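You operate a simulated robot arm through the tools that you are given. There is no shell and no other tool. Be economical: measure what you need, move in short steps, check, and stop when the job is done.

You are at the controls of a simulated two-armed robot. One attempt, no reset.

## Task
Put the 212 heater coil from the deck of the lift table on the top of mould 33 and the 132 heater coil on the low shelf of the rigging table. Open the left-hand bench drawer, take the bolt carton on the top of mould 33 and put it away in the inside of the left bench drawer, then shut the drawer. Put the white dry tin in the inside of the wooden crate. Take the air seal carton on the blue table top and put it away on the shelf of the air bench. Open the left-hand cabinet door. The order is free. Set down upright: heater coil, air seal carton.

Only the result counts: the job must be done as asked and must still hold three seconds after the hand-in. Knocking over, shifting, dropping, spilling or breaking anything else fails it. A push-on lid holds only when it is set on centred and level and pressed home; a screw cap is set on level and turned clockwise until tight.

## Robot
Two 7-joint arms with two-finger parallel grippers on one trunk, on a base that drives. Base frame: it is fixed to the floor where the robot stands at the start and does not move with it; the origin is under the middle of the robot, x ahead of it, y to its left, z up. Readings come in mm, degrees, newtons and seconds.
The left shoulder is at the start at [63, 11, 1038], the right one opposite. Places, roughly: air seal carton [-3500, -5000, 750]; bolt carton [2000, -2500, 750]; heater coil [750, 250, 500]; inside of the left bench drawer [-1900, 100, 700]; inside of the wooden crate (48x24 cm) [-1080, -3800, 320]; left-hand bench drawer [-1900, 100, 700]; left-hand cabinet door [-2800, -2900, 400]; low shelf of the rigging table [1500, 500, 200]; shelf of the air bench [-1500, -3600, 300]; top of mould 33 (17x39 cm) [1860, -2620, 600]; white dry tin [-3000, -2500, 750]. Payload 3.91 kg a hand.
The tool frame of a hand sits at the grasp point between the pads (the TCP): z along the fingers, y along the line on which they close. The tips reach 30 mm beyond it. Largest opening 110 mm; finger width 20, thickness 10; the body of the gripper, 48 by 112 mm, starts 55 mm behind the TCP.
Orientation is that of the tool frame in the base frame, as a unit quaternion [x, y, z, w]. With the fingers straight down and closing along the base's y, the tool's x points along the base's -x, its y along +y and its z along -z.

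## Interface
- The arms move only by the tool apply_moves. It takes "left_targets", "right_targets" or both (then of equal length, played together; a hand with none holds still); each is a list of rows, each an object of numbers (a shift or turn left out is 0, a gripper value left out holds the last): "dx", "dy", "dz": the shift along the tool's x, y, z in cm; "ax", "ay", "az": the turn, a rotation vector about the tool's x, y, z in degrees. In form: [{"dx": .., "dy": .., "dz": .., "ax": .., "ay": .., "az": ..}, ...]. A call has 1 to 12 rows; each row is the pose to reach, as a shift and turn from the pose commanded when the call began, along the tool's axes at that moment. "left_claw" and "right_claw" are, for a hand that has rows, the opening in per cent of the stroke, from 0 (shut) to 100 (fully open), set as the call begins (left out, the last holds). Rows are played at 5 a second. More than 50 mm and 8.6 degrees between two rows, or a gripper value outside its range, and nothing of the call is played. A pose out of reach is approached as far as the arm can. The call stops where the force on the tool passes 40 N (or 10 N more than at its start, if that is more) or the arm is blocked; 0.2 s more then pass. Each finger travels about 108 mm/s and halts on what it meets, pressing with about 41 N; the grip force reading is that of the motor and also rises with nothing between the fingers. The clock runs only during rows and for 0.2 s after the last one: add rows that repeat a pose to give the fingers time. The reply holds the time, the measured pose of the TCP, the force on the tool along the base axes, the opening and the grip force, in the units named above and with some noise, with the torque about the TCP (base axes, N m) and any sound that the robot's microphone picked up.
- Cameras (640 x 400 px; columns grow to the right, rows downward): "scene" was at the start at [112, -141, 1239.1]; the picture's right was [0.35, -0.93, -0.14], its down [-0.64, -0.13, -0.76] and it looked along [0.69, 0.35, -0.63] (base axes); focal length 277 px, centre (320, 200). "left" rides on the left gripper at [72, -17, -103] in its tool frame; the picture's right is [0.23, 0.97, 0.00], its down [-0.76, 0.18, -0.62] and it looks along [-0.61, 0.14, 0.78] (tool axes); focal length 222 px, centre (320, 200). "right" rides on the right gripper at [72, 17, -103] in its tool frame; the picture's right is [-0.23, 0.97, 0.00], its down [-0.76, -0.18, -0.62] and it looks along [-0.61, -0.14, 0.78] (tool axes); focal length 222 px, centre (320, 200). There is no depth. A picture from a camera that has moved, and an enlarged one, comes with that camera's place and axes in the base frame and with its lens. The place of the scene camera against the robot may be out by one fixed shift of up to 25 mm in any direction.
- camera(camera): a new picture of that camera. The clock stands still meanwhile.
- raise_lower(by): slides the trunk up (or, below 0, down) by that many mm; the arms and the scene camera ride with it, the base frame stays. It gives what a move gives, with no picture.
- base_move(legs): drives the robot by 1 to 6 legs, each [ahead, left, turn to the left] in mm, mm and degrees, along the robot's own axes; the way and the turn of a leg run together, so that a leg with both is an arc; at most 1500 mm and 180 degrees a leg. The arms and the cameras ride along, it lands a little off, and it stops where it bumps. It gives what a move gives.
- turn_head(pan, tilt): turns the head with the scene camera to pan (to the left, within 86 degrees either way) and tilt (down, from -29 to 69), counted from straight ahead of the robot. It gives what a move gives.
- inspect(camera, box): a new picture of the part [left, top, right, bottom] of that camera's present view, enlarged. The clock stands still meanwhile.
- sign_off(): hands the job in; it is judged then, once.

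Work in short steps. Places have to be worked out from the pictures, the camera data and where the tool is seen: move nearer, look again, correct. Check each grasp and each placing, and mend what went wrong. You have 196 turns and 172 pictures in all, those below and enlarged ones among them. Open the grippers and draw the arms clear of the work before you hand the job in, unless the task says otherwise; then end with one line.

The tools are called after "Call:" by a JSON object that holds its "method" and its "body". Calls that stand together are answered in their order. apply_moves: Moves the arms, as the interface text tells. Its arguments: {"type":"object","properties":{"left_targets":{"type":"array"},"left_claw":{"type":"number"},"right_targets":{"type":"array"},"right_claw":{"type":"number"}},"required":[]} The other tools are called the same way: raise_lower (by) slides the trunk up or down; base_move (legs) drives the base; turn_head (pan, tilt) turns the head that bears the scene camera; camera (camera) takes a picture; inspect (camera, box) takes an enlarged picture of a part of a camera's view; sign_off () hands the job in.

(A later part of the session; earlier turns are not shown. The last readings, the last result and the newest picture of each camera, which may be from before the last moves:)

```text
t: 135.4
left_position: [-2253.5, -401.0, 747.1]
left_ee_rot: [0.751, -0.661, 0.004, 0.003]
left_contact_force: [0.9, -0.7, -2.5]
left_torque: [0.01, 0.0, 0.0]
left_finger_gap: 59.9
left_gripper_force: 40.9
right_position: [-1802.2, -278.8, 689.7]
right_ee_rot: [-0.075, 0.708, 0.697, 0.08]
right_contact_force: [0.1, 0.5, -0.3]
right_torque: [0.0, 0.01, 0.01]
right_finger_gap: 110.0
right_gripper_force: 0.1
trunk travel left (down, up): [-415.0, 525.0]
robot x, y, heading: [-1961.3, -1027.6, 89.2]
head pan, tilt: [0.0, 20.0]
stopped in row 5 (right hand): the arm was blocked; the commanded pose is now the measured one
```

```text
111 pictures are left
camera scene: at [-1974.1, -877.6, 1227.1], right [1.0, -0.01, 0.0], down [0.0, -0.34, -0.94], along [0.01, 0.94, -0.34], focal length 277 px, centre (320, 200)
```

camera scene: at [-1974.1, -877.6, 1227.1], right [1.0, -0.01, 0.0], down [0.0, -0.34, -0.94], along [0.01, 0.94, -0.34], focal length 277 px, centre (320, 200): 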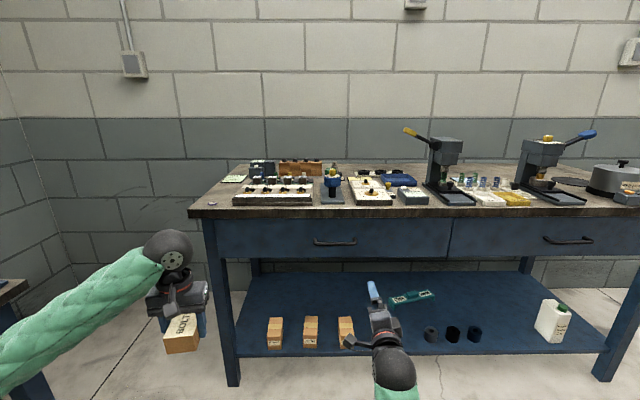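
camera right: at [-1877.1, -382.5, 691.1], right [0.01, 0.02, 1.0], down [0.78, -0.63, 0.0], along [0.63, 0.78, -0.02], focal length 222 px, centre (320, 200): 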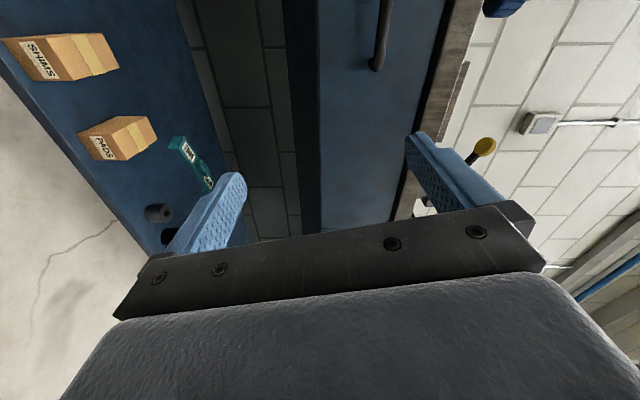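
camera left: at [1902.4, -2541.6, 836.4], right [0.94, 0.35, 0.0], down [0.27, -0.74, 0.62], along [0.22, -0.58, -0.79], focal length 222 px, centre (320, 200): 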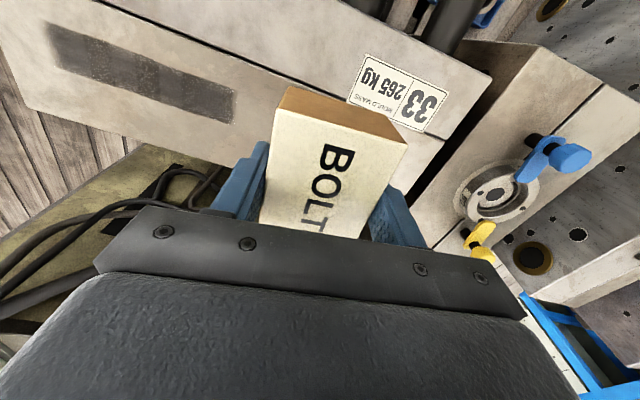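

The arm binds when crossing in front of the body, so I'll shift the base left instead. I check the left side for clearance first.

Call:
{"method": "turn_head", "body": {"pan": 55, "tilt": 30}}

Call:
{"method": "camera", "body": {"camera": "scene"}}

```text
t: 136.6
left_position: [-2252.5, -400.2, 747.3]
left_ee_rot: [0.751, -0.66, 0.003, 0.003]
left_contact_force: [-0.1, -0.4, -2.8]
left_torque: [-0.02, -0.01, 0.0]
left_finger_gap: 59.9
left_gripper_force: 41.1
right_position: [-1801.4, -279.5, 688.9]
right_ee_rot: [-0.073, 0.709, 0.697, 0.078]
right_contact_force: [0.1, -0.1, -0.2]
right_torque: [-0.04, 0.0, 0.03]
right_finger_gap: 109.9
right_gripper_force: 0.2
trunk travel left (down, up): [-415.0, 525.0]
robot x, y, heading: [-1962.5, -1028.2, 89.1]
head pan, tilt: [55.0, 30.0]
```

```text
110 pictures are left
camera scene: at [-2048.3, -917.9, 1211.1], right [0.58, 0.81, 0.0], down [0.41, -0.29, -0.87], along [-0.7, 0.51, -0.5], focal length 277 px, centre (320, 200)
```

scene: 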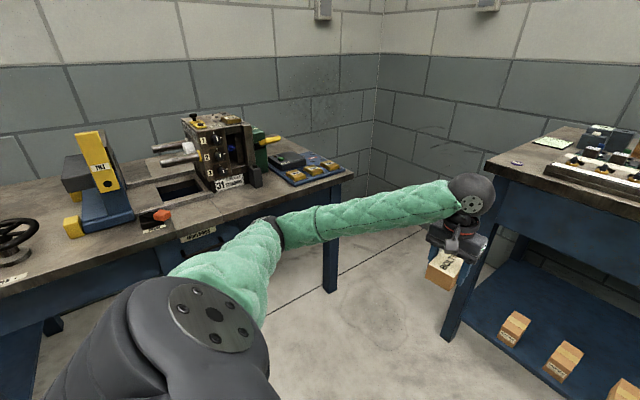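

The left table begins at x≈-2870; shifting the base 210 mm left leaves the left elbow clear by ~13 cm. I shift, then bring the right hand back to its good pose before the handle.

Call:
{"method": "base_move", "body": {"legs": [[0, 210, 0]]}}

Call:
{"method": "apply_moves", "body": {"right_targets": [{"dx": -2.1, "dy": 0.4, "dz": 2, "az": 2.5}, {"dx": -4.2, "dy": 0.9, "dz": 4, "az": 5}, {"dx": -6.3, "dy": 1.3, "dz": 6, "az": 7.5}, {"dx": -8.4, "dy": 1.8, "dz": 8, "az": 10}, {"dx": -10.5, "dy": 2.25, "dz": 9.9, "az": 12.6}, {"dx": -10.5, "dy": 2.25, "dz": 9.9, "az": 12.6}]}}

Call:
{"method": "turn_head", "body": {"pan": 0, "tilt": 30}}

Call:
{"method": "camera", "body": {"camera": "right"}}

Call:
{"method": "camera", "body": {"camera": "scene"}}

```text
t: 138.3
left_position: [-2407.3, -360.8, 739.5]
left_ee_rot: [0.726, -0.688, 0.015, -0.005]
left_contact_force: [0.2, 0.7, -3.5]
left_torque: [-0.06, -0.06, 0.01]
left_finger_gap: 59.6
left_gripper_force: 40.8
right_position: [-1933.4, -268.6, 692.1]
right_ee_rot: [-0.074, 0.705, 0.692, 0.134]
right_contact_force: [0.0, 0.3, -0.3]
right_torque: [0.04, 0.01, -0.07]
right_finger_gap: 110.0
right_gripper_force: 0.1
trunk travel left (down, up): [-415.0, 525.0]
robot x, y, heading: [-2147.5, -1005.3, 85.3]
head pan, tilt: [55.0, 30.0]
stopped in leg 1: the robot was blocked; the commanded pose is now the measured one
```

```text
t: 139.9
left_position: [-2404.3, -344.5, 729.2]
left_ee_rot: [0.716, -0.698, 0.023, -0.013]
left_contact_force: [-1.2, 0.5, -3.6]
left_torque: [-0.09, -0.06, 0.01]
left_finger_gap: 59.5
left_gripper_force: 40.5
right_position: [-1774.2, -183.9, 741.5]
right_ee_rot: [-0.016, 0.711, 0.692, 0.121]
right_contact_force: [-1.2, 0.7, 0.0]
right_torque: [-0.01, 0.01, -0.04]
right_finger_gap: 110.1
right_gripper_force: 0.1
trunk travel left (down, up): [-415.0, 525.0]
robot x, y, heading: [-2145.6, -1002.0, 83.6]
head pan, tilt: [55.0, 30.0]
stopped in row 6 (right hand): the arm was blocked; the commanded pose is now the measured one
```

```text
t: 141.2
left_position: [-2401.1, -348.1, 733.1]
left_ee_rot: [0.713, -0.7, 0.023, -0.013]
left_contact_force: [-0.2, -0.9, -2.3]
left_torque: [-0.05, 0.05, 0.0]
left_finger_gap: 59.6
left_gripper_force: 40.9
right_position: [-1773.9, -189.9, 741.0]
right_ee_rot: [-0.015, 0.711, 0.693, 0.12]
right_contact_force: [0.1, -0.5, 0.8]
right_torque: [-0.01, -0.02, -0.01]
right_finger_gap: 109.9
right_gripper_force: 0.0
trunk travel left (down, up): [-415.0, 525.0]
robot x, y, heading: [-2151.1, -1004.2, 83.7]
head pan, tilt: [0.0, 30.0]
```

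```text
109 pictures are left
camera right: at [-1864.9, -281.3, 744.3], right [0.04, 0.0, 1.0], down [0.68, -0.73, -0.02], along [0.73, 0.68, -0.03], focal length 222 px, centre (320, 200)
```

right: 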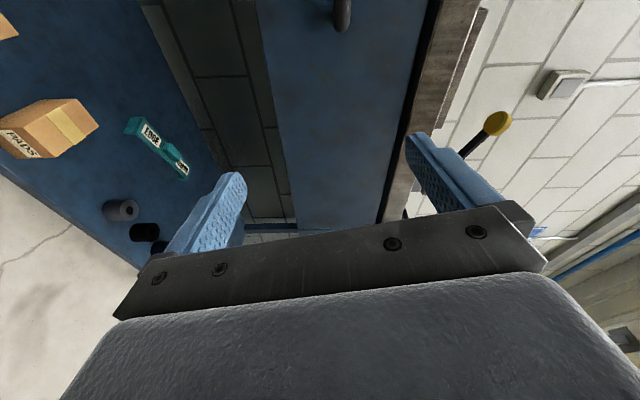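

```text
108 pictures are left
camera scene: at [-2106.8, -864.8, 1214.2], right [0.99, -0.11, -0.04], down [-0.08, -0.49, -0.87], along [0.08, 0.86, -0.5], focal length 277 px, centre (320, 200)
```

scene: 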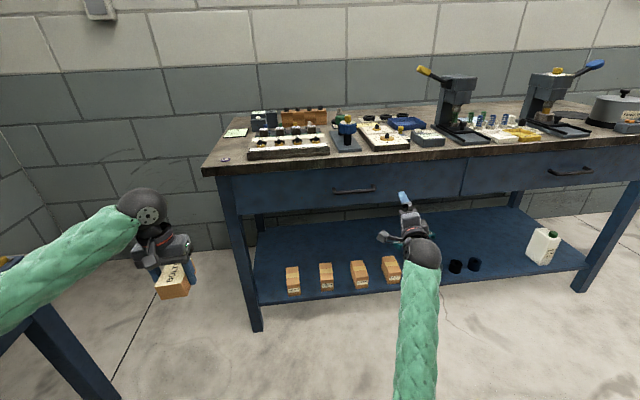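

The base was blocked — the left elbow probably touched the left table. I move 70 mm back to the right, then look at that table.

Call:
{"method": "base_move", "body": {"legs": [[0, -70, 0]]}}

Call:
{"method": "turn_head", "body": {"pan": 70, "tilt": 35}}

Call:
{"method": "camera", "body": {"camera": "scene"}}

```text
t: 142.2
left_position: [-2358.2, -364.8, 723.4]
left_ee_rot: [0.722, -0.691, 0.03, -0.016]
left_contact_force: [0.7, 0.2, -2.2]
left_torque: [0.01, 0.03, -0.02]
left_finger_gap: 59.9
left_gripper_force: 41.3
right_position: [-1745.6, -188.6, 736.8]
right_ee_rot: [-0.024, 0.713, 0.693, 0.107]
right_contact_force: [0.6, 0.0, 0.4]
right_torque: [0.03, 0.01, 0.02]
right_finger_gap: 109.8
right_gripper_force: 0.0
trunk travel left (down, up): [-415.0, 525.0]
robot x, y, heading: [-2081.6, -1012.5, 85.1]
head pan, tilt: [0.0, 30.0]
```

```text
t: 143.6
left_position: [-2359.2, -365.8, 723.8]
left_ee_rot: [0.723, -0.69, 0.03, -0.017]
left_contact_force: [0.6, 0.7, -2.5]
left_torque: [0.01, -0.04, -0.01]
left_finger_gap: 59.8
left_gripper_force: 41.1
right_position: [-1745.7, -189.0, 737.2]
right_ee_rot: [-0.026, 0.713, 0.693, 0.107]
right_contact_force: [0.6, 0.1, 0.0]
right_torque: [-0.02, 0.03, -0.01]
right_finger_gap: 109.9
right_gripper_force: 0.1
trunk travel left (down, up): [-415.0, 525.0]
robot x, y, heading: [-2076.2, -1018.9, 85.4]
head pan, tilt: [70.0, 35.0]
```

```text
107 pictures are left
camera scene: at [-2170.2, -921.0, 1203.3], right [0.42, 0.91, 0.0], down [0.52, -0.24, -0.82], along [-0.74, 0.34, -0.57], focal length 277 px, centre (320, 200)
```

scene: 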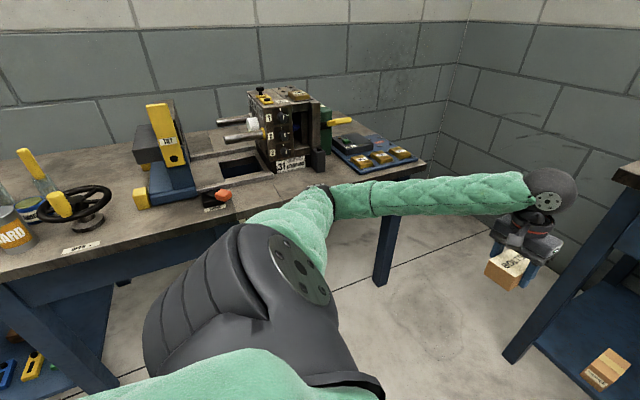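

Nothing on the table looks disturbed, the elbow just grazed its edge. I'll instead turn the robot ~18° left and stand further right so the right hand works outward; first I retract the right hand.

Call:
{"method": "apply_moves", "body": {"right_targets": [{"dz": -4.5}, {"dz": -9}, {"dz": -13.5}, {"dz": -18}, {"dz": -22}, {"dz": -22}]}}

Call:
{"method": "base_move", "body": {"legs": [[120, -100, 0], [0, 0, 17]]}}

```text
t: 144.8
left_position: [-2360.7, -365.4, 722.2]
left_ee_rot: [0.723, -0.69, 0.03, -0.018]
left_contact_force: [0.0, 0.0, -2.1]
left_torque: [-0.03, -0.03, 0.0]
left_finger_gap: 59.5
left_gripper_force: 41.1
right_position: [-1737.6, -392.5, 757.5]
right_ee_rot: [-0.075, 0.7, 0.692, 0.159]
right_contact_force: [-0.4, 0.0, -0.1]
right_torque: [0.02, -0.01, 0.0]
right_finger_gap: 110.0
right_gripper_force: 0.1
trunk travel left (down, up): [-415.0, 525.0]
robot x, y, heading: [-2081.9, -1014.8, 85.3]
head pan, tilt: [70.0, 35.0]
stopped in row 5 (right hand): the arm was blocked; the commanded pose is now the measured one
```

```text
t: 147.1
left_position: [-2436.0, -365.3, 723.3]
left_ee_rot: [0.817, -0.575, 0.027, -0.022]
left_contact_force: [0.2, -0.1, -3.0]
left_torque: [-0.01, 0.01, -0.02]
left_finger_gap: 60.0
left_gripper_force: 40.7
right_position: [-1832.5, -206.9, 758.6]
right_ee_rot: [-0.179, 0.681, 0.708, 0.054]
right_contact_force: [-0.2, 0.5, 0.4]
right_torque: [0.01, -0.05, -0.02]
right_finger_gap: 110.1
right_gripper_force: 0.0
trunk travel left (down, up): [-415.0, 525.0]
robot x, y, heading: [-1979.9, -902.7, 102.3]
head pan, tilt: [70.0, 35.0]
```

I restore the forward orientation of the right hand and look at the handle.

Call:
{"method": "apply_moves", "body": {"right_targets": [{"dx": 1, "dy": -0.2, "dz": 0.7, "ax": 0.5, "ay": -2.5, "az": 4.7}, {"dx": 2, "dy": -0.4, "dz": 1.3, "ax": 1.1, "ay": -5.1, "az": 9.5}, {"dx": 3, "dy": -0.6, "dz": 2, "ax": 1.6, "ay": -7.6, "az": 14.2}, {"dx": 4, "dy": -0.7, "dz": 2.7, "ax": 2.2, "ay": -10.2, "az": 19}, {"dx": 4, "dy": -0.7, "dz": 2.7, "ax": 2.2, "ay": -10.2, "az": 19}]}}

Call:
{"method": "turn_head", "body": {"pan": -10, "tilt": 35}}

Call:
{"method": "camera", "body": {"camera": "right"}}

Call:
{"method": "camera", "body": {"camera": "scene"}}

```text
t: 147.8
left_position: [-2435.9, -364.6, 722.8]
left_ee_rot: [0.818, -0.574, 0.027, -0.022]
left_contact_force: [-0.2, 1.0, -2.8]
left_torque: [0.02, 0.03, 0.0]
left_finger_gap: 59.9
left_gripper_force: 40.6
right_position: [-1809.7, -191.8, 746.4]
right_ee_rot: [-0.154, 0.683, 0.708, 0.093]
right_contact_force: [0.4, -0.2, -0.3]
right_torque: [-0.02, -0.02, 0.0]
right_finger_gap: 110.1
right_gripper_force: 0.1
trunk travel left (down, up): [-415.0, 525.0]
robot x, y, heading: [-1975.0, -901.5, 102.1]
head pan, tilt: [70.0, 35.0]
stopped in row 3 (right hand): the arm was blocked; the commanded pose is now the measured one
```

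```text
t: 149.3
left_position: [-2436.2, -364.3, 723.8]
left_ee_rot: [0.817, -0.575, 0.027, -0.022]
left_contact_force: [1.0, -0.6, -2.1]
left_torque: [-0.03, 0.01, 0.01]
left_finger_gap: 59.9
left_gripper_force: 41.0
right_position: [-1811.2, -190.5, 745.3]
right_ee_rot: [-0.153, 0.683, 0.708, 0.093]
right_contact_force: [-0.4, -0.5, -0.1]
right_torque: [0.03, -0.03, 0.02]
right_finger_gap: 110.0
right_gripper_force: 0.1
trunk travel left (down, up): [-415.0, 525.0]
robot x, y, heading: [-1979.9, -905.2, 102.3]
head pan, tilt: [-10.0, 35.0]
```

```text
106 pictures are left
camera right: at [-1875.7, -301.8, 734.3], right [-0.12, -0.03, 0.99], down [0.83, -0.55, 0.08], along [0.55, 0.83, 0.09], focal length 222 px, centre (320, 200)
```

right: 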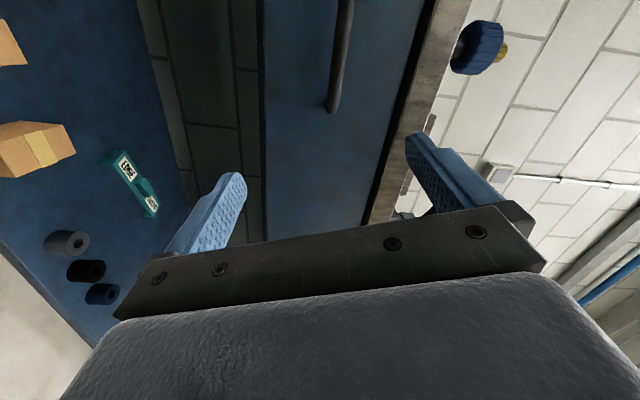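

```text
105 pictures are left
camera scene: at [-2005.9, -759.5, 1203.3], right [1.0, 0.04, 0.0], down [0.02, -0.57, -0.82], along [-0.03, 0.82, -0.57], focal length 277 px, centre (320, 200)
```

scene: 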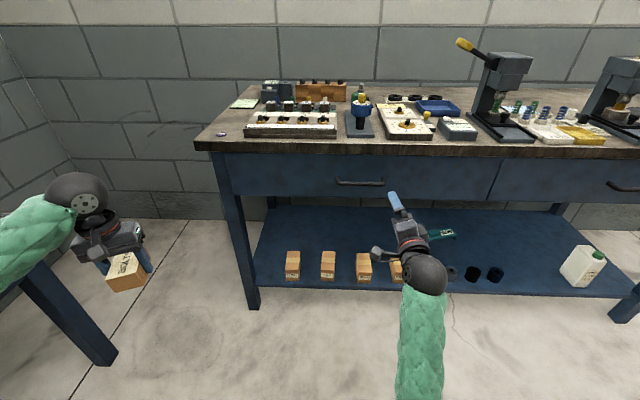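

The handle's right end measures about (-1830, -32, 762), so centre ≈ (-1900, -32, 762). A rolled grip is fine on a bar, so I let the hand roll a further 8° and shift it left to x≈-1890.

Call:
{"method": "apply_moves", "body": {"right_targets": [{"dx": 1.7, "dy": 1.1, "dz": 0.2, "az": -3}, {"dx": 3.5, "dy": 2.2, "dz": 0.4, "az": -6}, {"dx": 5.2, "dy": 3.2, "dz": 0.6, "az": -9}, {"dx": 6.9, "dy": 4.3, "dz": 0.8, "az": -12}, {"dx": 6.9, "dy": 4.3, "dz": 0.8, "az": -12}]}}

Call:
{"method": "camera", "body": {"camera": "right"}}

```text
t: 150.6
left_position: [-2435.5, -364.9, 724.0]
left_ee_rot: [0.818, -0.574, 0.028, -0.021]
left_contact_force: [-0.3, 0.1, -2.8]
left_torque: [-0.01, -0.02, 0.01]
left_finger_gap: 60.0
left_gripper_force: 41.1
right_position: [-1864.7, -184.5, 763.0]
right_ee_rot: [-0.267, 0.642, 0.686, 0.213]
right_contact_force: [0.4, 0.4, -0.8]
right_torque: [-0.01, 0.0, 0.0]
right_finger_gap: 110.1
right_gripper_force: 0.0
trunk travel left (down, up): [-415.0, 525.0]
robot x, y, heading: [-1976.6, -900.6, 102.3]
head pan, tilt: [-10.0, 35.0]
stopped in row 5 (right hand): the arm was blocked; the commanded pose is now the measured one
```

```text
104 pictures are left
camera right: at [-1920.9, -294.9, 726.1], right [-0.44, -0.07, 0.89], down [0.75, -0.57, 0.33], along [0.48, 0.82, 0.3], focal length 222 px, centre (320, 200)
```

right: 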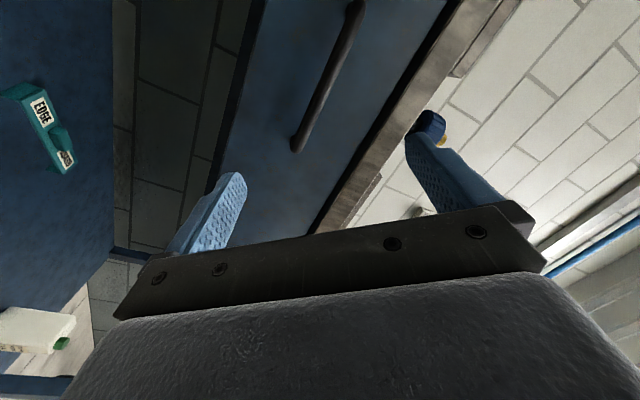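

The limit depends on hand yaw relative to the body; straight ahead at 256 mm lateral worked. So I turn back to 90°, back off a bit, and extend the left arm forward to tuck its elbow before shifting left again.

Call:
{"method": "base_move", "body": {"legs": [[0, 0, -12.8], [-110, 0, 0]]}}

Call:
{"method": "apply_moves", "body": {"left_targets": [{"dx": -3.4, "dy": -2.8, "dz": -0.5, "ax": -0.5, "ay": 0.4}, {"dx": -6.9, "dy": -5.7, "dz": -1, "ax": -1, "ay": 0.8}, {"dx": -10.4, "dy": -8.5, "dz": -1.5, "ax": -1.5, "ay": 1.2}, {"dx": -13.8, "dy": -11.4, "dz": -2, "ax": -2, "ay": 1.6}, {"dx": -17.3, "dy": -14.2, "dz": -2.5, "ax": -2.6, "ay": 2}, {"dx": -20.8, "dy": -17, "dz": -3, "ax": -3.2, "ay": 2.5}, {"dx": -20.8, "dy": -17, "dz": -3, "ax": -3.2, "ay": 2.5}]}}

Call:
{"method": "turn_head", "body": {"pan": 65, "tilt": 35}}

Call:
{"method": "camera", "body": {"camera": "scene"}}

```text
t: 152.6
left_position: [-2307.9, -388.0, 724.0]
left_ee_rot: [0.749, -0.661, 0.028, -0.019]
left_contact_force: [0.0, -0.2, -2.3]
left_torque: [0.0, -0.02, 0.02]
left_finger_gap: 59.8
left_gripper_force: 41.3
right_position: [-1709.7, -339.9, 763.9]
right_ee_rot: [-0.194, 0.668, 0.659, 0.288]
right_contact_force: [-0.9, 0.2, 0.1]
right_torque: [-0.01, -0.03, 0.01]
right_finger_gap: 109.9
right_gripper_force: 0.0
trunk travel left (down, up): [-415.0, 525.0]
robot x, y, heading: [-1977.5, -1013.1, 89.7]
head pan, tilt: [-10.0, 35.0]
```

```text
t: 154.2
left_position: [-2166.6, -162.2, 761.2]
left_ee_rot: [0.749, -0.662, 0.027, 0.017]
left_contact_force: [-0.1, 0.7, -2.6]
left_torque: [0.03, 0.01, -0.01]
left_finger_gap: 59.8
left_gripper_force: 41.1
right_position: [-1710.5, -339.9, 762.2]
right_ee_rot: [-0.194, 0.668, 0.659, 0.287]
right_contact_force: [-0.2, 0.5, 0.3]
right_torque: [-0.03, -0.02, 0.0]
right_finger_gap: 110.0
right_gripper_force: 0.0
trunk travel left (down, up): [-415.0, 525.0]
robot x, y, heading: [-1977.1, -1013.9, 89.8]
head pan, tilt: [-10.0, 35.0]
```

```text
t: 155.6
left_position: [-2166.9, -162.5, 761.7]
left_ee_rot: [0.749, -0.662, 0.027, 0.017]
left_contact_force: [-0.6, 1.1, -3.4]
left_torque: [-0.02, 0.03, 0.01]
left_finger_gap: 59.8
left_gripper_force: 40.9
right_position: [-1710.7, -339.5, 764.4]
right_ee_rot: [-0.194, 0.668, 0.659, 0.287]
right_contact_force: [0.5, 0.9, 0.2]
right_torque: [0.01, -0.01, 0.03]
right_finger_gap: 110.0
right_gripper_force: 0.1
trunk travel left (down, up): [-415.0, 525.0]
robot x, y, heading: [-1978.3, -1015.0, 89.8]
head pan, tilt: [65.0, 35.0]
```

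```text
103 pictures are left
camera scene: at [-2071.1, -919.0, 1203.3], right [0.43, 0.9, 0.0], down [0.52, -0.25, -0.82], along [-0.74, 0.35, -0.57], focal length 277 px, centre (320, 200)
```

scene: 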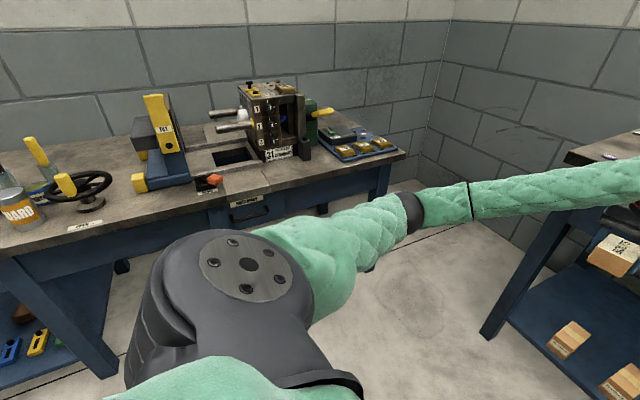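

The left elbow is now well away from the table. I restore the right hand's forward orientation, then shift the base left 175 mm.

Call:
{"method": "apply_moves", "body": {"right_targets": [{"ay": 1.3, "az": 6.6}, {"ay": 2.6, "az": 13.2}, {"ay": 3.9, "az": 19.9}, {"ay": 5.1, "az": 26.5}, {"ay": 6.4, "az": 33.2}, {"ay": 7.7, "az": 39.8}, {"ay": 7.7, "az": 39.8}]}}

Call:
{"method": "base_move", "body": {"legs": [[0, 175, 0]]}}

Call:
{"method": "turn_head", "body": {"pan": -10, "tilt": 35}}

Call:
{"method": "camera", "body": {"camera": "right"}}

Call:
{"method": "camera", "body": {"camera": "scene"}}

```text
t: 156.8
left_position: [-2167.0, -162.9, 761.5]
left_ee_rot: [0.749, -0.662, 0.027, 0.016]
left_contact_force: [0.0, 0.7, -2.4]
left_torque: [-0.03, 0.01, -0.03]
left_finger_gap: 59.8
left_gripper_force: 41.3
right_position: [-1674.6, -344.9, 758.8]
right_ee_rot: [-0.104, 0.708, 0.685, 0.136]
right_contact_force: [0.0, 0.1, 0.3]
right_torque: [0.01, 0.01, -0.01]
right_finger_gap: 109.7
right_gripper_force: 0.2
trunk travel left (down, up): [-415.0, 525.0]
robot x, y, heading: [-1977.7, -1011.5, 89.6]
head pan, tilt: [65.0, 35.0]
stopped in row 5 (right hand): the arm was blocked; the commanded pose is now the measured one
```

```text
t: 158.2
left_position: [-2346.1, -161.9, 761.3]
left_ee_rot: [0.75, -0.661, 0.028, 0.016]
left_contact_force: [-0.7, 0.6, -3.3]
left_torque: [-0.02, 0.01, 0.0]
left_finger_gap: 59.6
left_gripper_force: 40.9
right_position: [-1853.4, -342.1, 757.4]
right_ee_rot: [-0.106, 0.707, 0.687, 0.134]
right_contact_force: [-0.1, 0.3, 0.1]
right_torque: [-0.03, -0.04, -0.03]
right_finger_gap: 110.0
right_gripper_force: 0.0
trunk travel left (down, up): [-415.0, 525.0]
robot x, y, heading: [-2152.8, -1010.9, 90.1]
head pan, tilt: [65.0, 35.0]
```

```text
t: 159.7
left_position: [-2345.0, -162.4, 761.6]
left_ee_rot: [0.75, -0.66, 0.027, 0.017]
left_contact_force: [-0.5, -0.2, -2.6]
left_torque: [0.03, 0.01, -0.01]
left_finger_gap: 59.7
left_gripper_force: 41.7
right_position: [-1852.1, -342.9, 758.0]
right_ee_rot: [-0.106, 0.707, 0.686, 0.134]
right_contact_force: [-0.4, -0.4, 0.0]
right_torque: [0.0, 0.01, -0.04]
right_finger_gap: 109.9
right_gripper_force: 0.0
trunk travel left (down, up): [-415.0, 525.0]
robot x, y, heading: [-2151.4, -1009.1, 89.8]
head pan, tilt: [-10.0, 35.0]
```

```text
102 pictures are left
camera right: at [-1931.8, -443.1, 751.2], right [-0.11, 0.03, 0.99], down [0.75, -0.66, 0.1], along [0.65, 0.75, 0.05], focal length 222 px, centre (320, 200)
```

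right: 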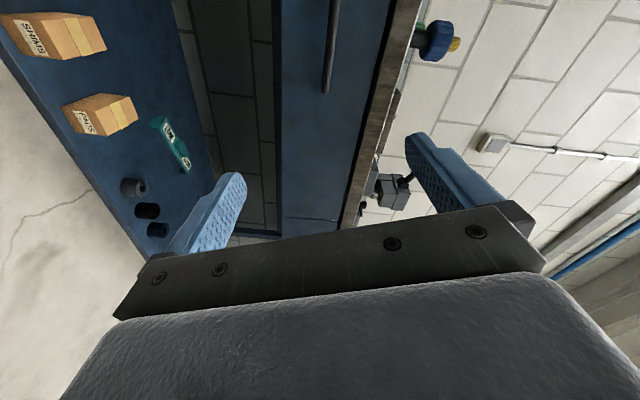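

```text
101 pictures are left
camera scene: at [-2151.6, -869.3, 1203.3], right [0.98, -0.18, 0.0], down [-0.1, -0.57, -0.82], along [0.14, 0.81, -0.57], focal length 277 px, centre (320, 200)
```

scene: 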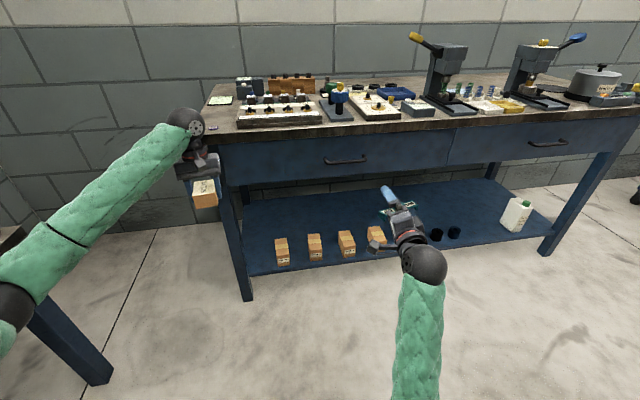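

Now roll is only ~20° off and the bar is confirmed at z≈762. I move to x≈-1890 and advance to ~13 cm short of the bar.

Call:
{"method": "apply_moves", "body": {"right_targets": [{"dx": 0.8, "dy": 0.4, "dz": 3}, {"dx": 1.6, "dy": 0.9, "dz": 6}, {"dx": 2.4, "dy": 1.3, "dz": 9}, {"dx": 3.2, "dy": 1.8, "dz": 12}, {"dx": 4, "dy": 2.2, "dz": 15}, {"dx": 4, "dy": 2.2, "dz": 17.5}, {"dx": 4, "dy": 2.2, "dz": 17.5}]}}

Call:
{"method": "camera", "body": {"camera": "right"}}

Call:
{"method": "inspect", "body": {"camera": "scene", "box": [260, 120, 460, 250]}}

```text
t: 161.5
left_position: [-2345.7, -163.2, 761.7]
left_ee_rot: [0.75, -0.661, 0.027, 0.017]
left_contact_force: [-1.0, 0.2, -2.8]
left_torque: [0.01, 0.03, 0.0]
left_finger_gap: 59.8
left_gripper_force: 41.4
right_position: [-1848.5, -163.9, 765.3]
right_ee_rot: [-0.124, 0.703, 0.679, 0.173]
right_contact_force: [-0.1, -0.2, -0.6]
right_torque: [0.02, -0.01, 0.04]
right_finger_gap: 109.8
right_gripper_force: 0.1
trunk travel left (down, up): [-415.0, 525.0]
robot x, y, heading: [-2153.8, -1015.7, 89.6]
head pan, tilt: [-10.0, 35.0]
stopped in row 7 (right hand): the arm was blocked; the commanded pose is now the measured one
```

```text
100 pictures are left
camera right: at [-1929.9, -262.3, 751.9], right [-0.19, 0.03, 0.98], down [0.72, -0.68, 0.16], along [0.67, 0.74, 0.11], focal length 222 px, centre (320, 200)
```

right: 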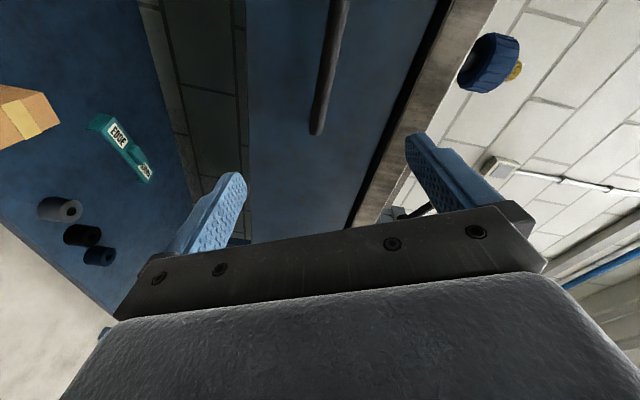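

```text
3.08 times, centred on (360, 185) of scene
camera zoom: at [-2151.5, -869.2, 1203.3], right [0.98, -0.18, 0.0], down [-0.1, -0.57, -0.82], along [0.14, 0.81, -0.57], focal length 853 px, centre (197, 246)
```

zoom: 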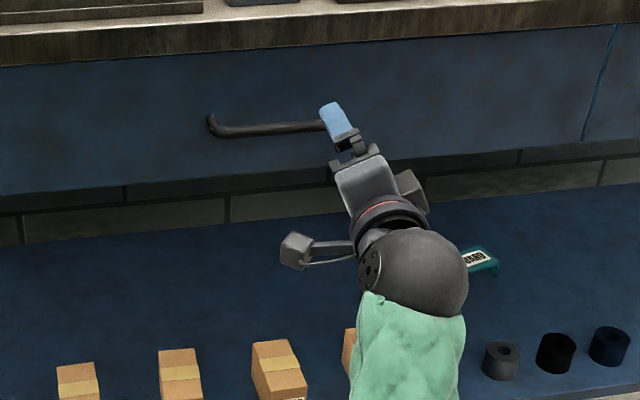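

Handle is 4–5 cm left of my fingers. I shift the base 45 mm left and 70 mm ahead, then recheck.

Call:
{"method": "base_move", "body": {"legs": [[70, 45, 0]]}}

Call:
{"method": "camera", "body": {"camera": "right"}}

Call:
{"method": "inspect", "body": {"camera": "scene", "box": [260, 120, 460, 250]}}

```text
t: 162.6
left_position: [-2390.7, -90.1, 759.7]
left_ee_rot: [0.75, -0.66, 0.028, 0.017]
left_contact_force: [-1.0, 0.0, -2.8]
left_torque: [-0.02, -0.03, -0.01]
left_finger_gap: 59.5
left_gripper_force: 41.2
right_position: [-1895.0, -93.5, 763.5]
right_ee_rot: [-0.124, 0.704, 0.678, 0.173]
right_contact_force: [-0.6, 0.0, -0.9]
right_torque: [0.02, 0.0, -0.02]
right_finger_gap: 110.0
right_gripper_force: 0.0
trunk travel left (down, up): [-415.0, 525.0]
robot x, y, heading: [-2202.1, -942.3, 89.9]
head pan, tilt: [-10.0, 35.0]
```

```text
98 pictures are left
camera right: at [-1975.8, -191.7, 750.8], right [-0.19, 0.03, 0.98], down [0.72, -0.68, 0.16], along [0.67, 0.74, 0.1], focal length 222 px, centre (320, 200)
```

right: 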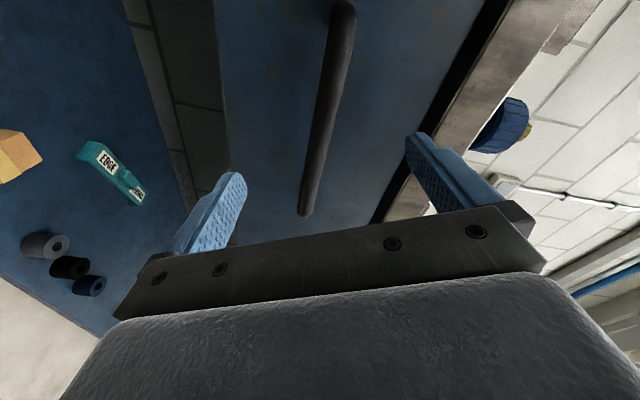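

```text
3.08 times, centred on (360, 185) of scene
camera zoom: at [-2197.7, -798.0, 1203.0], right [0.98, -0.18, 0.0], down [-0.1, -0.57, -0.82], along [0.14, 0.81, -0.57], focal length 853 px, centre (197, 246)
```

zoom: 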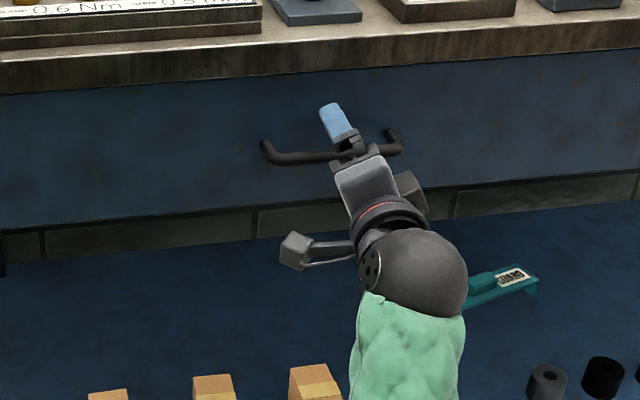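

The bar lies between the open fingers. I advance 38 mm and close.

Call:
{"method": "apply_moves", "body": {"right_targets": [{"dz": 1.3}, {"dz": 2.6}, {"dz": 3.8}, {"dz": 3.8}]}}

Call:
{"method": "apply_moves", "body": {"right_targets": [{"dz": 0}, {"dz": 0}, {"dz": 0}, {"dz": 0}], "right_claw": 0}}

Call:
{"method": "camera", "body": {"camera": "right"}}

```text
t: 163.6
left_position: [-2390.2, -93.2, 761.0]
left_ee_rot: [0.75, -0.661, 0.027, 0.016]
left_contact_force: [0.3, -1.3, -2.7]
left_torque: [-0.03, -0.02, 0.04]
left_finger_gap: 59.7
left_gripper_force: 41.1
right_position: [-1892.3, -56.2, 764.5]
right_ee_rot: [-0.124, 0.703, 0.678, 0.173]
right_contact_force: [1.0, 0.4, 0.5]
right_torque: [-0.02, 0.01, 0.0]
right_finger_gap: 109.8
right_gripper_force: 0.0
trunk travel left (down, up): [-415.0, 525.0]
robot x, y, heading: [-2200.1, -945.7, 89.8]
head pan, tilt: [-10.0, 35.0]
```

```text
t: 164.6
left_position: [-2390.9, -91.0, 759.9]
left_ee_rot: [0.751, -0.66, 0.027, 0.018]
left_contact_force: [-0.1, -0.4, -2.2]
left_torque: [-0.01, -0.02, 0.03]
left_finger_gap: 59.6
left_gripper_force: 41.1
right_position: [-1890.5, -55.1, 759.4]
right_ee_rot: [-0.124, 0.704, 0.677, 0.172]
right_contact_force: [0.7, -19.5, -27.3]
right_torque: [-0.18, 1.24, -0.52]
right_finger_gap: 23.7
right_gripper_force: 45.8
trunk travel left (down, up): [-415.0, 525.0]
robot x, y, heading: [-2196.4, -941.6, 89.9]
head pan, tilt: [-10.0, 35.0]
```

```text
96 pictures are left
camera right: at [-1971.8, -154.4, 747.8], right [-0.19, 0.04, 0.98], down [0.72, -0.68, 0.17], along [0.67, 0.74, 0.1], focal length 222 px, centre (320, 200)
```

right: 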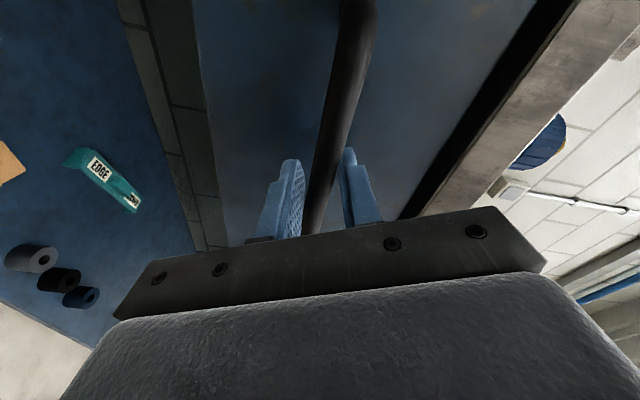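

The bar is gripped. I pull by backing the base 120 mm first.

Call:
{"method": "base_move", "body": {"legs": [[-120, 0, 0]]}}

Call:
{"method": "camera", "body": {"camera": "scene"}}

```text
t: 165.8
left_position: [-2389.5, -214.0, 759.5]
left_ee_rot: [0.75, -0.66, 0.027, 0.019]
left_contact_force: [0.4, -0.1, -2.9]
left_torque: [0.01, 0.01, -0.01]
left_finger_gap: 59.5
left_gripper_force: 41.3
right_position: [-1890.3, -178.3, 759.8]
right_ee_rot: [-0.124, 0.704, 0.677, 0.173]
right_contact_force: [18.3, -1.8, -34.6]
right_torque: [-0.27, 1.31, -0.43]
right_finger_gap: 24.0
right_gripper_force: 45.2
trunk travel left (down, up): [-415.0, 525.0]
robot x, y, heading: [-2200.2, -1071.3, 89.8]
head pan, tilt: [-10.0, 35.0]
```

```text
95 pictures are left
camera scene: at [-2195.1, -920.7, 1202.9], right [0.98, -0.18, 0.0], down [-0.1, -0.57, -0.82], along [0.14, 0.8, -0.58], focal length 277 px, centre (320, 200)
```

scene: 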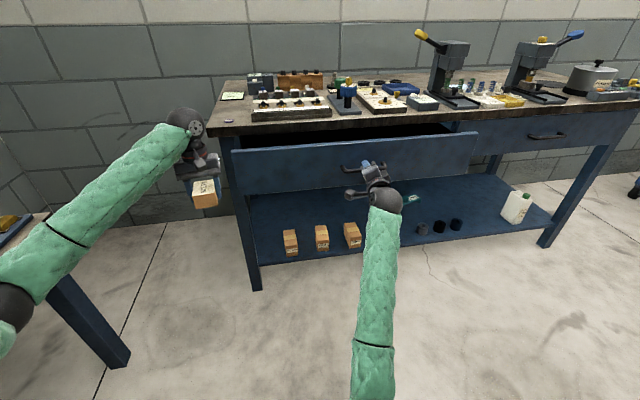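

The drawer is opening smoothly. I pull another 140 mm.

Call:
{"method": "base_move", "body": {"legs": [[-140, 0, 0]]}}

Call:
{"method": "camera", "body": {"camera": "scene"}}

```text
t: 167.2
left_position: [-2391.4, -354.4, 760.5]
left_ee_rot: [0.75, -0.661, 0.027, 0.018]
left_contact_force: [-0.3, 1.0, -2.2]
left_torque: [-0.02, -0.01, 0.01]
left_finger_gap: 59.9
left_gripper_force: 41.4
right_position: [-1891.4, -318.3, 760.9]
right_ee_rot: [-0.124, 0.704, 0.677, 0.172]
right_contact_force: [8.2, -2.4, -22.8]
right_torque: [-0.17, 1.37, -0.25]
right_finger_gap: 23.7
right_gripper_force: 45.5
trunk travel left (down, up): [-415.0, 525.0]
robot x, y, heading: [-2200.7, -1202.6, 89.8]
head pan, tilt: [-10.0, 35.0]
```

```text
94 pictures are left
camera scene: at [-2196.2, -1060.6, 1203.0], right [0.98, -0.18, 0.0], down [-0.1, -0.57, -0.82], along [0.14, 0.81, -0.58], focal length 277 px, centre (320, 200)
```

scene: 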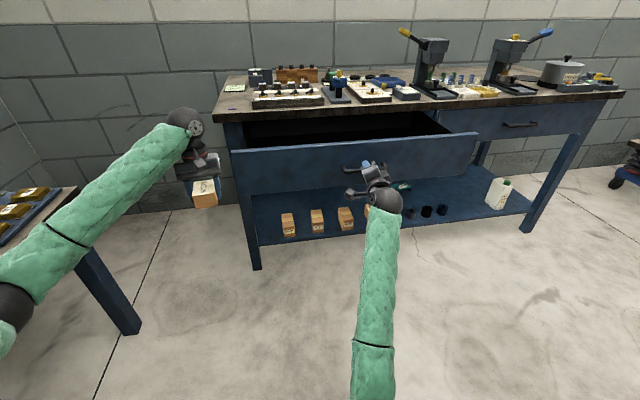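

The drawer is open ~26 cm and empty. I release the handle, back off 100 mm, then fold the right hand back to pointing down while raising the left hand with the carton.

Call:
{"method": "apply_moves", "body": {"right_targets": [{"dz": 0}, {"dz": 0}, {"dz": 0}, {"dz": 0}], "right_claw": 100}}

Call:
{"method": "base_move", "body": {"legs": [[-110, 0, 0]]}}

Call:
{"method": "apply_moves", "body": {"right_targets": [{"ax": 4.9, "ay": 5.7, "az": -3.3}, {"ax": 9.9, "ay": 11.5, "az": -6.6}, {"ax": 14.8, "ay": 17.2, "az": -9.8}, {"ax": 19.8, "ay": 23, "az": -13.1}, {"ax": 24.7, "ay": 28.7, "az": -16.4}, {"ax": 29.6, "ay": 34.4, "az": -19.7}, {"ax": 34.6, "ay": 40.2, "az": -23}, {"ax": 39.5, "ay": 45.9, "az": -26.3}, {"ax": 44.5, "ay": 51.7, "az": -29.5}, {"ax": 49.4, "ay": 57.4, "az": -32.8}, {"ax": 54.4, "ay": 63.2, "az": -36.1}, {"ax": 59.3, "ay": 68.9, "az": -39.4}], "left_targets": [{"dx": 0.5, "dz": -2, "ax": -0.5, "ay": -0.4, "az": 0.6}, {"dx": 1, "dz": -4, "ax": -1, "ay": -0.8, "az": 1.2}, {"dx": 2, "dz": -6, "ax": -1.5, "ay": -1.2, "az": 1.8}, {"dx": 3, "dz": -8, "ax": -2, "ay": -1.6, "az": 2.4}, {"dx": 4, "dz": -10, "ax": -2.5, "ay": -2, "az": 3}, {"dx": 5, "dz": -12, "ax": -3.1, "ay": -2.1, "az": 3.6}, {"dx": 6, "dz": -14, "ax": -3.1, "ay": -2.1, "az": 4.2}, {"dx": 7, "dz": -16, "ax": -3.1, "ay": -2.1, "az": 4.8}, {"dx": 8, "dz": -18, "ax": -3.1, "ay": -2.1, "az": 5.4}, {"dx": 9, "dz": -18, "ax": -3.1, "ay": -2.1, "az": 6}, {"dx": 10, "dz": -18, "ax": -3.1, "ay": -2.1, "az": 6.6}, {"dx": 10, "dz": -18, "ax": -3.1, "ay": -2.1, "az": 7.2}]}}

Call:
{"method": "camera", "body": {"camera": "scene"}}

```text
t: 168.2
left_position: [-2392.3, -355.8, 761.5]
left_ee_rot: [0.75, -0.661, 0.027, 0.017]
left_contact_force: [-0.1, -0.3, -2.7]
left_torque: [-0.05, 0.02, 0.0]
left_finger_gap: 59.6
left_gripper_force: 41.3
right_position: [-1891.7, -317.8, 761.6]
right_ee_rot: [-0.123, 0.704, 0.677, 0.174]
right_contact_force: [0.7, 1.2, 0.4]
right_torque: [0.01, 0.02, 0.02]
right_finger_gap: 110.0
right_gripper_force: 0.0
trunk travel left (down, up): [-415.0, 525.0]
robot x, y, heading: [-2200.1, -1206.6, 89.8]
head pan, tilt: [-10.0, 35.0]
```

```text
t: 169.3
left_position: [-2391.1, -465.7, 763.7]
left_ee_rot: [0.75, -0.661, 0.026, 0.017]
left_contact_force: [-0.3, -0.5, -2.5]
left_torque: [0.0, -0.02, 0.0]
left_finger_gap: 59.8
left_gripper_force: 40.7
right_position: [-1892.0, -428.2, 763.6]
right_ee_rot: [-0.124, 0.704, 0.678, 0.174]
right_contact_force: [-0.4, -0.5, 0.4]
right_torque: [0.0, 0.01, -0.02]
right_finger_gap: 109.9
right_gripper_force: 0.0
trunk travel left (down, up): [-415.0, 525.0]
robot x, y, heading: [-2202.5, -1318.7, 89.9]
head pan, tilt: [-10.0, 35.0]
```

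```text
t: 171.9
left_position: [-2382.3, -552.4, 947.1]
left_ee_rot: [-0.706, 0.708, 0.004, -0.024]
left_contact_force: [0.2, 0.4, -1.5]
left_torque: [0.01, 0.01, -0.03]
left_finger_gap: 59.7
left_gripper_force: 40.9
right_position: [-1890.4, -428.9, 761.4]
right_ee_rot: [-0.572, 0.82, 0.0, 0.0]
right_contact_force: [0.9, 0.5, -0.8]
right_torque: [0.01, 0.0, 0.03]
right_finger_gap: 110.1
right_gripper_force: 0.0
trunk travel left (down, up): [-415.0, 525.0]
robot x, y, heading: [-2200.1, -1312.7, 89.8]
head pan, tilt: [-10.0, 35.0]
```

```text
93 pictures are left
camera scene: at [-2197.7, -1171.6, 1203.1], right [0.98, -0.18, 0.0], down [-0.1, -0.57, -0.82], along [0.14, 0.81, -0.57], focal length 277 px, centre (320, 200)
```

scene: 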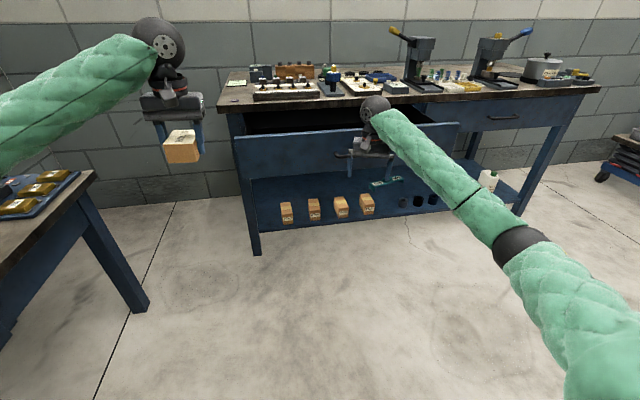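

I retract the right hand toward the body and level the left one, then drive the base right and ahead so that the carton comes above the open drawer.

Call:
{"method": "apply_moves", "body": {"right_targets": [{"dx": 3.6, "dy": -2.5}, {"dx": 7.2, "dy": -5}, {"dx": 10.8, "dy": -7.6}, {"dx": 14.5, "dy": -10.2}, {"dx": 18.1, "dy": -12.7}, {"dx": 21.8, "dy": -15.3}, {"dx": 25.4, "dy": -17.9}, {"dx": 25.4, "dy": -17.9}], "left_targets": [{"dz": 0}, {"dz": 0}, {"ax": 1, "ay": -0.8}, {"ax": 2.3, "ay": -1.6}, {"ax": 2.3, "ay": -1.6}, {"ax": 2.3, "ay": -1.6}, {"ax": 2.3, "ay": -1.6}, {"ax": 2.3, "ay": -1.6}]}}

Call:
{"method": "base_move", "body": {"legs": [[0, -210, 0], [250, 0, 0]]}}

Call:
{"method": "camera", "body": {"camera": "scene"}}

Call:
{"method": "camera", "body": {"camera": "left"}}

```text
t: 173.7
left_position: [-2381.4, -550.7, 946.6]
left_ee_rot: [-0.707, 0.707, -0.002, 0.0]
left_contact_force: [0.1, 0.0, -2.5]
left_torque: [0.02, -0.03, 0.01]
left_finger_gap: 59.7
left_gripper_force: 41.4
right_position: [-1811.1, -723.9, 758.2]
right_ee_rot: [-0.573, 0.82, 0.001, 0.001]
right_contact_force: [0.1, -0.7, 0.6]
right_torque: [0.0, -0.03, 0.0]
right_finger_gap: 110.0
right_gripper_force: 0.0
trunk travel left (down, up): [-415.0, 525.0]
robot x, y, heading: [-2197.9, -1316.0, 89.7]
head pan, tilt: [-10.0, 35.0]
```

```text
t: 175.2
left_position: [-2237.8, -541.1, 945.2]
left_ee_rot: [-0.7, 0.714, -0.001, 0.0]
left_contact_force: [-0.3, 1.0, -3.1]
left_torque: [-0.02, -0.04, 0.01]
left_finger_gap: 59.5
left_gripper_force: 41.3
right_position: [-1669.5, -723.3, 754.9]
right_ee_rot: [-0.564, 0.825, -0.003, 0.001]
right_contact_force: [0.2, 0.9, -1.7]
right_torque: [0.01, -0.02, 0.0]
right_finger_gap: 110.1
right_gripper_force: 0.1
trunk travel left (down, up): [-415.0, 525.0]
robot x, y, heading: [-2068.5, -1307.5, 88.9]
head pan, tilt: [-10.0, 35.0]
stopped in leg 1: the robot was blocked; the commanded pose is now the measured one
```

```text
92 pictures are left
camera scene: at [-2065.7, -1162.1, 1202.6], right [0.98, -0.19, 0.0], down [-0.11, -0.57, -0.82], along [0.16, 0.8, -0.58], focal length 277 px, centre (320, 200)
```

scene: 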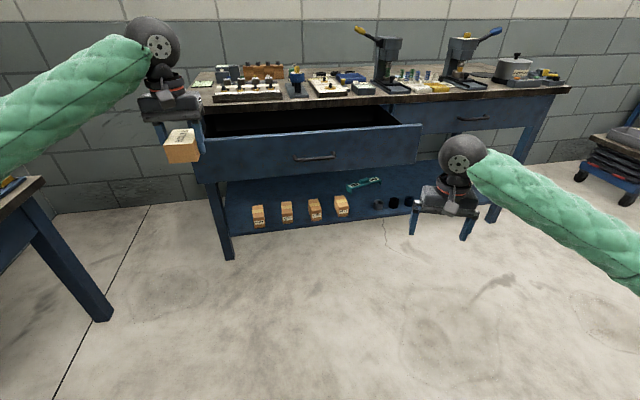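

```text
91 pictures are left
camera left: at [-2222.5, -612.0, 1048.9], right [-0.98, -0.21, 0.0], down [-0.16, 0.77, 0.62], along [-0.13, 0.61, -0.78], focal length 222 px, centre (320, 200)
```

left: 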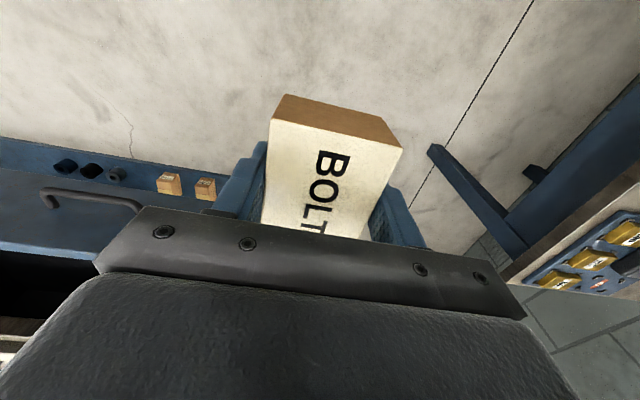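

The base was blocked moving right; likely the dark bin behind-right. I look there.

Call:
{"method": "turn_head", "body": {"pan": -86, "tilt": 60}}

Call:
{"method": "camera", "body": {"camera": "scene"}}

```text
t: 176.6
left_position: [-2234.5, -543.4, 949.8]
left_ee_rot: [-0.699, 0.715, 0.0, 0.002]
left_contact_force: [0.6, 0.8, -2.8]
left_torque: [0.0, 0.0, 0.0]
left_finger_gap: 59.8
left_gripper_force: 40.9
right_position: [-1668.1, -726.2, 756.1]
right_ee_rot: [-0.565, 0.825, -0.001, 0.001]
right_contact_force: [-0.6, 0.7, 0.6]
right_torque: [0.0, 0.02, -0.01]
right_finger_gap: 109.9
right_gripper_force: 0.0
trunk travel left (down, up): [-415.0, 525.0]
robot x, y, heading: [-2065.9, -1306.5, 88.5]
head pan, tilt: [-85.9, 60.0]
```

```text
90 pictures are left
camera scene: at [-2013.8, -1248.9, 1169.1], right [0.05, -1.0, 0.0], down [-0.86, -0.04, -0.5], along [0.5, 0.02, -0.87], focal length 277 px, centre (320, 200)
```

scene: 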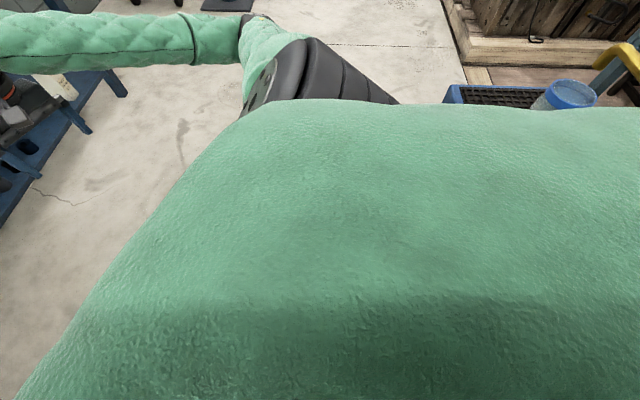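

I drive forward away from it, then look back at the bin from a different spot later.

Call:
{"method": "base_move", "body": {"legs": [[180, 0, 1.5], [0, -70, 0]]}}

Call:
{"method": "turn_head", "body": {"pan": 0, "tilt": 40}}

Call:
{"method": "camera", "body": {"camera": "scene"}}

Call:
{"method": "camera", "body": {"camera": "left"}}

```text
t: 178.8
left_position: [-2175.4, -366.7, 950.5]
left_ee_rot: [-0.705, 0.709, 0.001, 0.001]
left_contact_force: [-0.1, 0.4, -2.1]
left_torque: [-0.02, 0.07, 0.0]
left_finger_gap: 59.8
left_gripper_force: 41.2
right_position: [-1607.0, -537.4, 757.1]
right_ee_rot: [-0.572, 0.82, 0.001, 0.0]
right_contact_force: [0.0, -0.1, 0.1]
right_torque: [0.01, 0.06, -0.01]
right_finger_gap: 109.9
right_gripper_force: 0.0
trunk travel left (down, up): [-415.0, 525.0]
robot x, y, heading: [-1995.0, -1127.0, 90.0]
head pan, tilt: [-85.9, 60.0]
```

```text
t: 180.4
left_position: [-2178.8, -365.0, 949.6]
left_ee_rot: [-0.705, 0.709, 0.001, 0.002]
left_contact_force: [0.4, -0.4, -3.0]
left_torque: [-0.02, 0.01, 0.02]
left_finger_gap: 59.7
left_gripper_force: 40.9
right_position: [-1606.5, -537.4, 756.5]
right_ee_rot: [-0.572, 0.82, 0.0, 0.0]
right_contact_force: [0.5, 0.3, -0.1]
right_torque: [-0.02, -0.02, -0.01]
right_finger_gap: 110.1
right_gripper_force: 0.0
trunk travel left (down, up): [-415.0, 525.0]
robot x, y, heading: [-1998.1, -1125.3, 89.8]
head pan, tilt: [0.0, 40.0]
```

```text
89 pictures are left
camera scene: at [-2010.1, -985.9, 1195.7], right [1.0, 0.0, 0.0], down [0.0, -0.64, -0.77], along [0.0, 0.77, -0.64], focal length 277 px, centre (320, 200)
```

scene: 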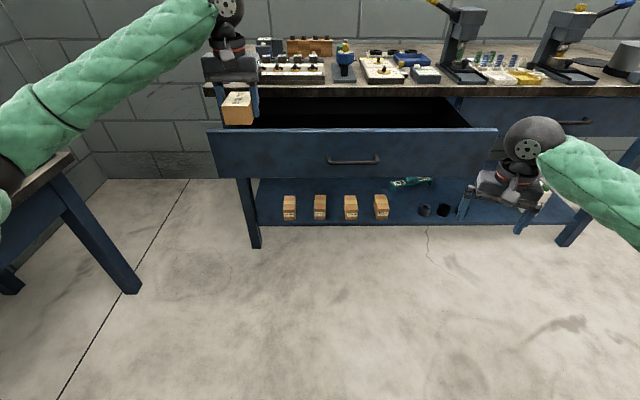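

```text
88 pictures are left
camera left: at [-2161.0, -437.1, 1052.7], right [-0.98, -0.22, 0.0], down [-0.18, 0.76, 0.63], along [-0.14, 0.61, -0.78], focal length 222 px, centre (320, 200)
```

left: 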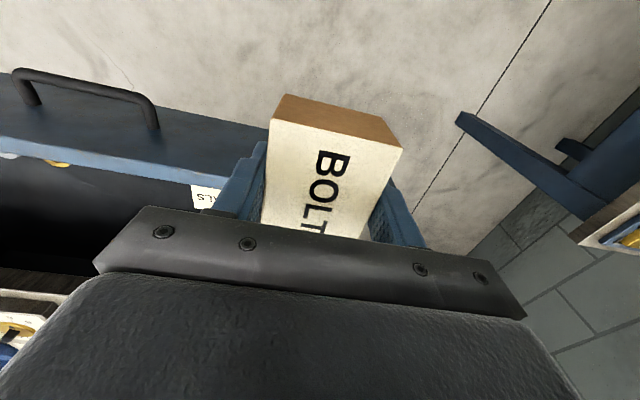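

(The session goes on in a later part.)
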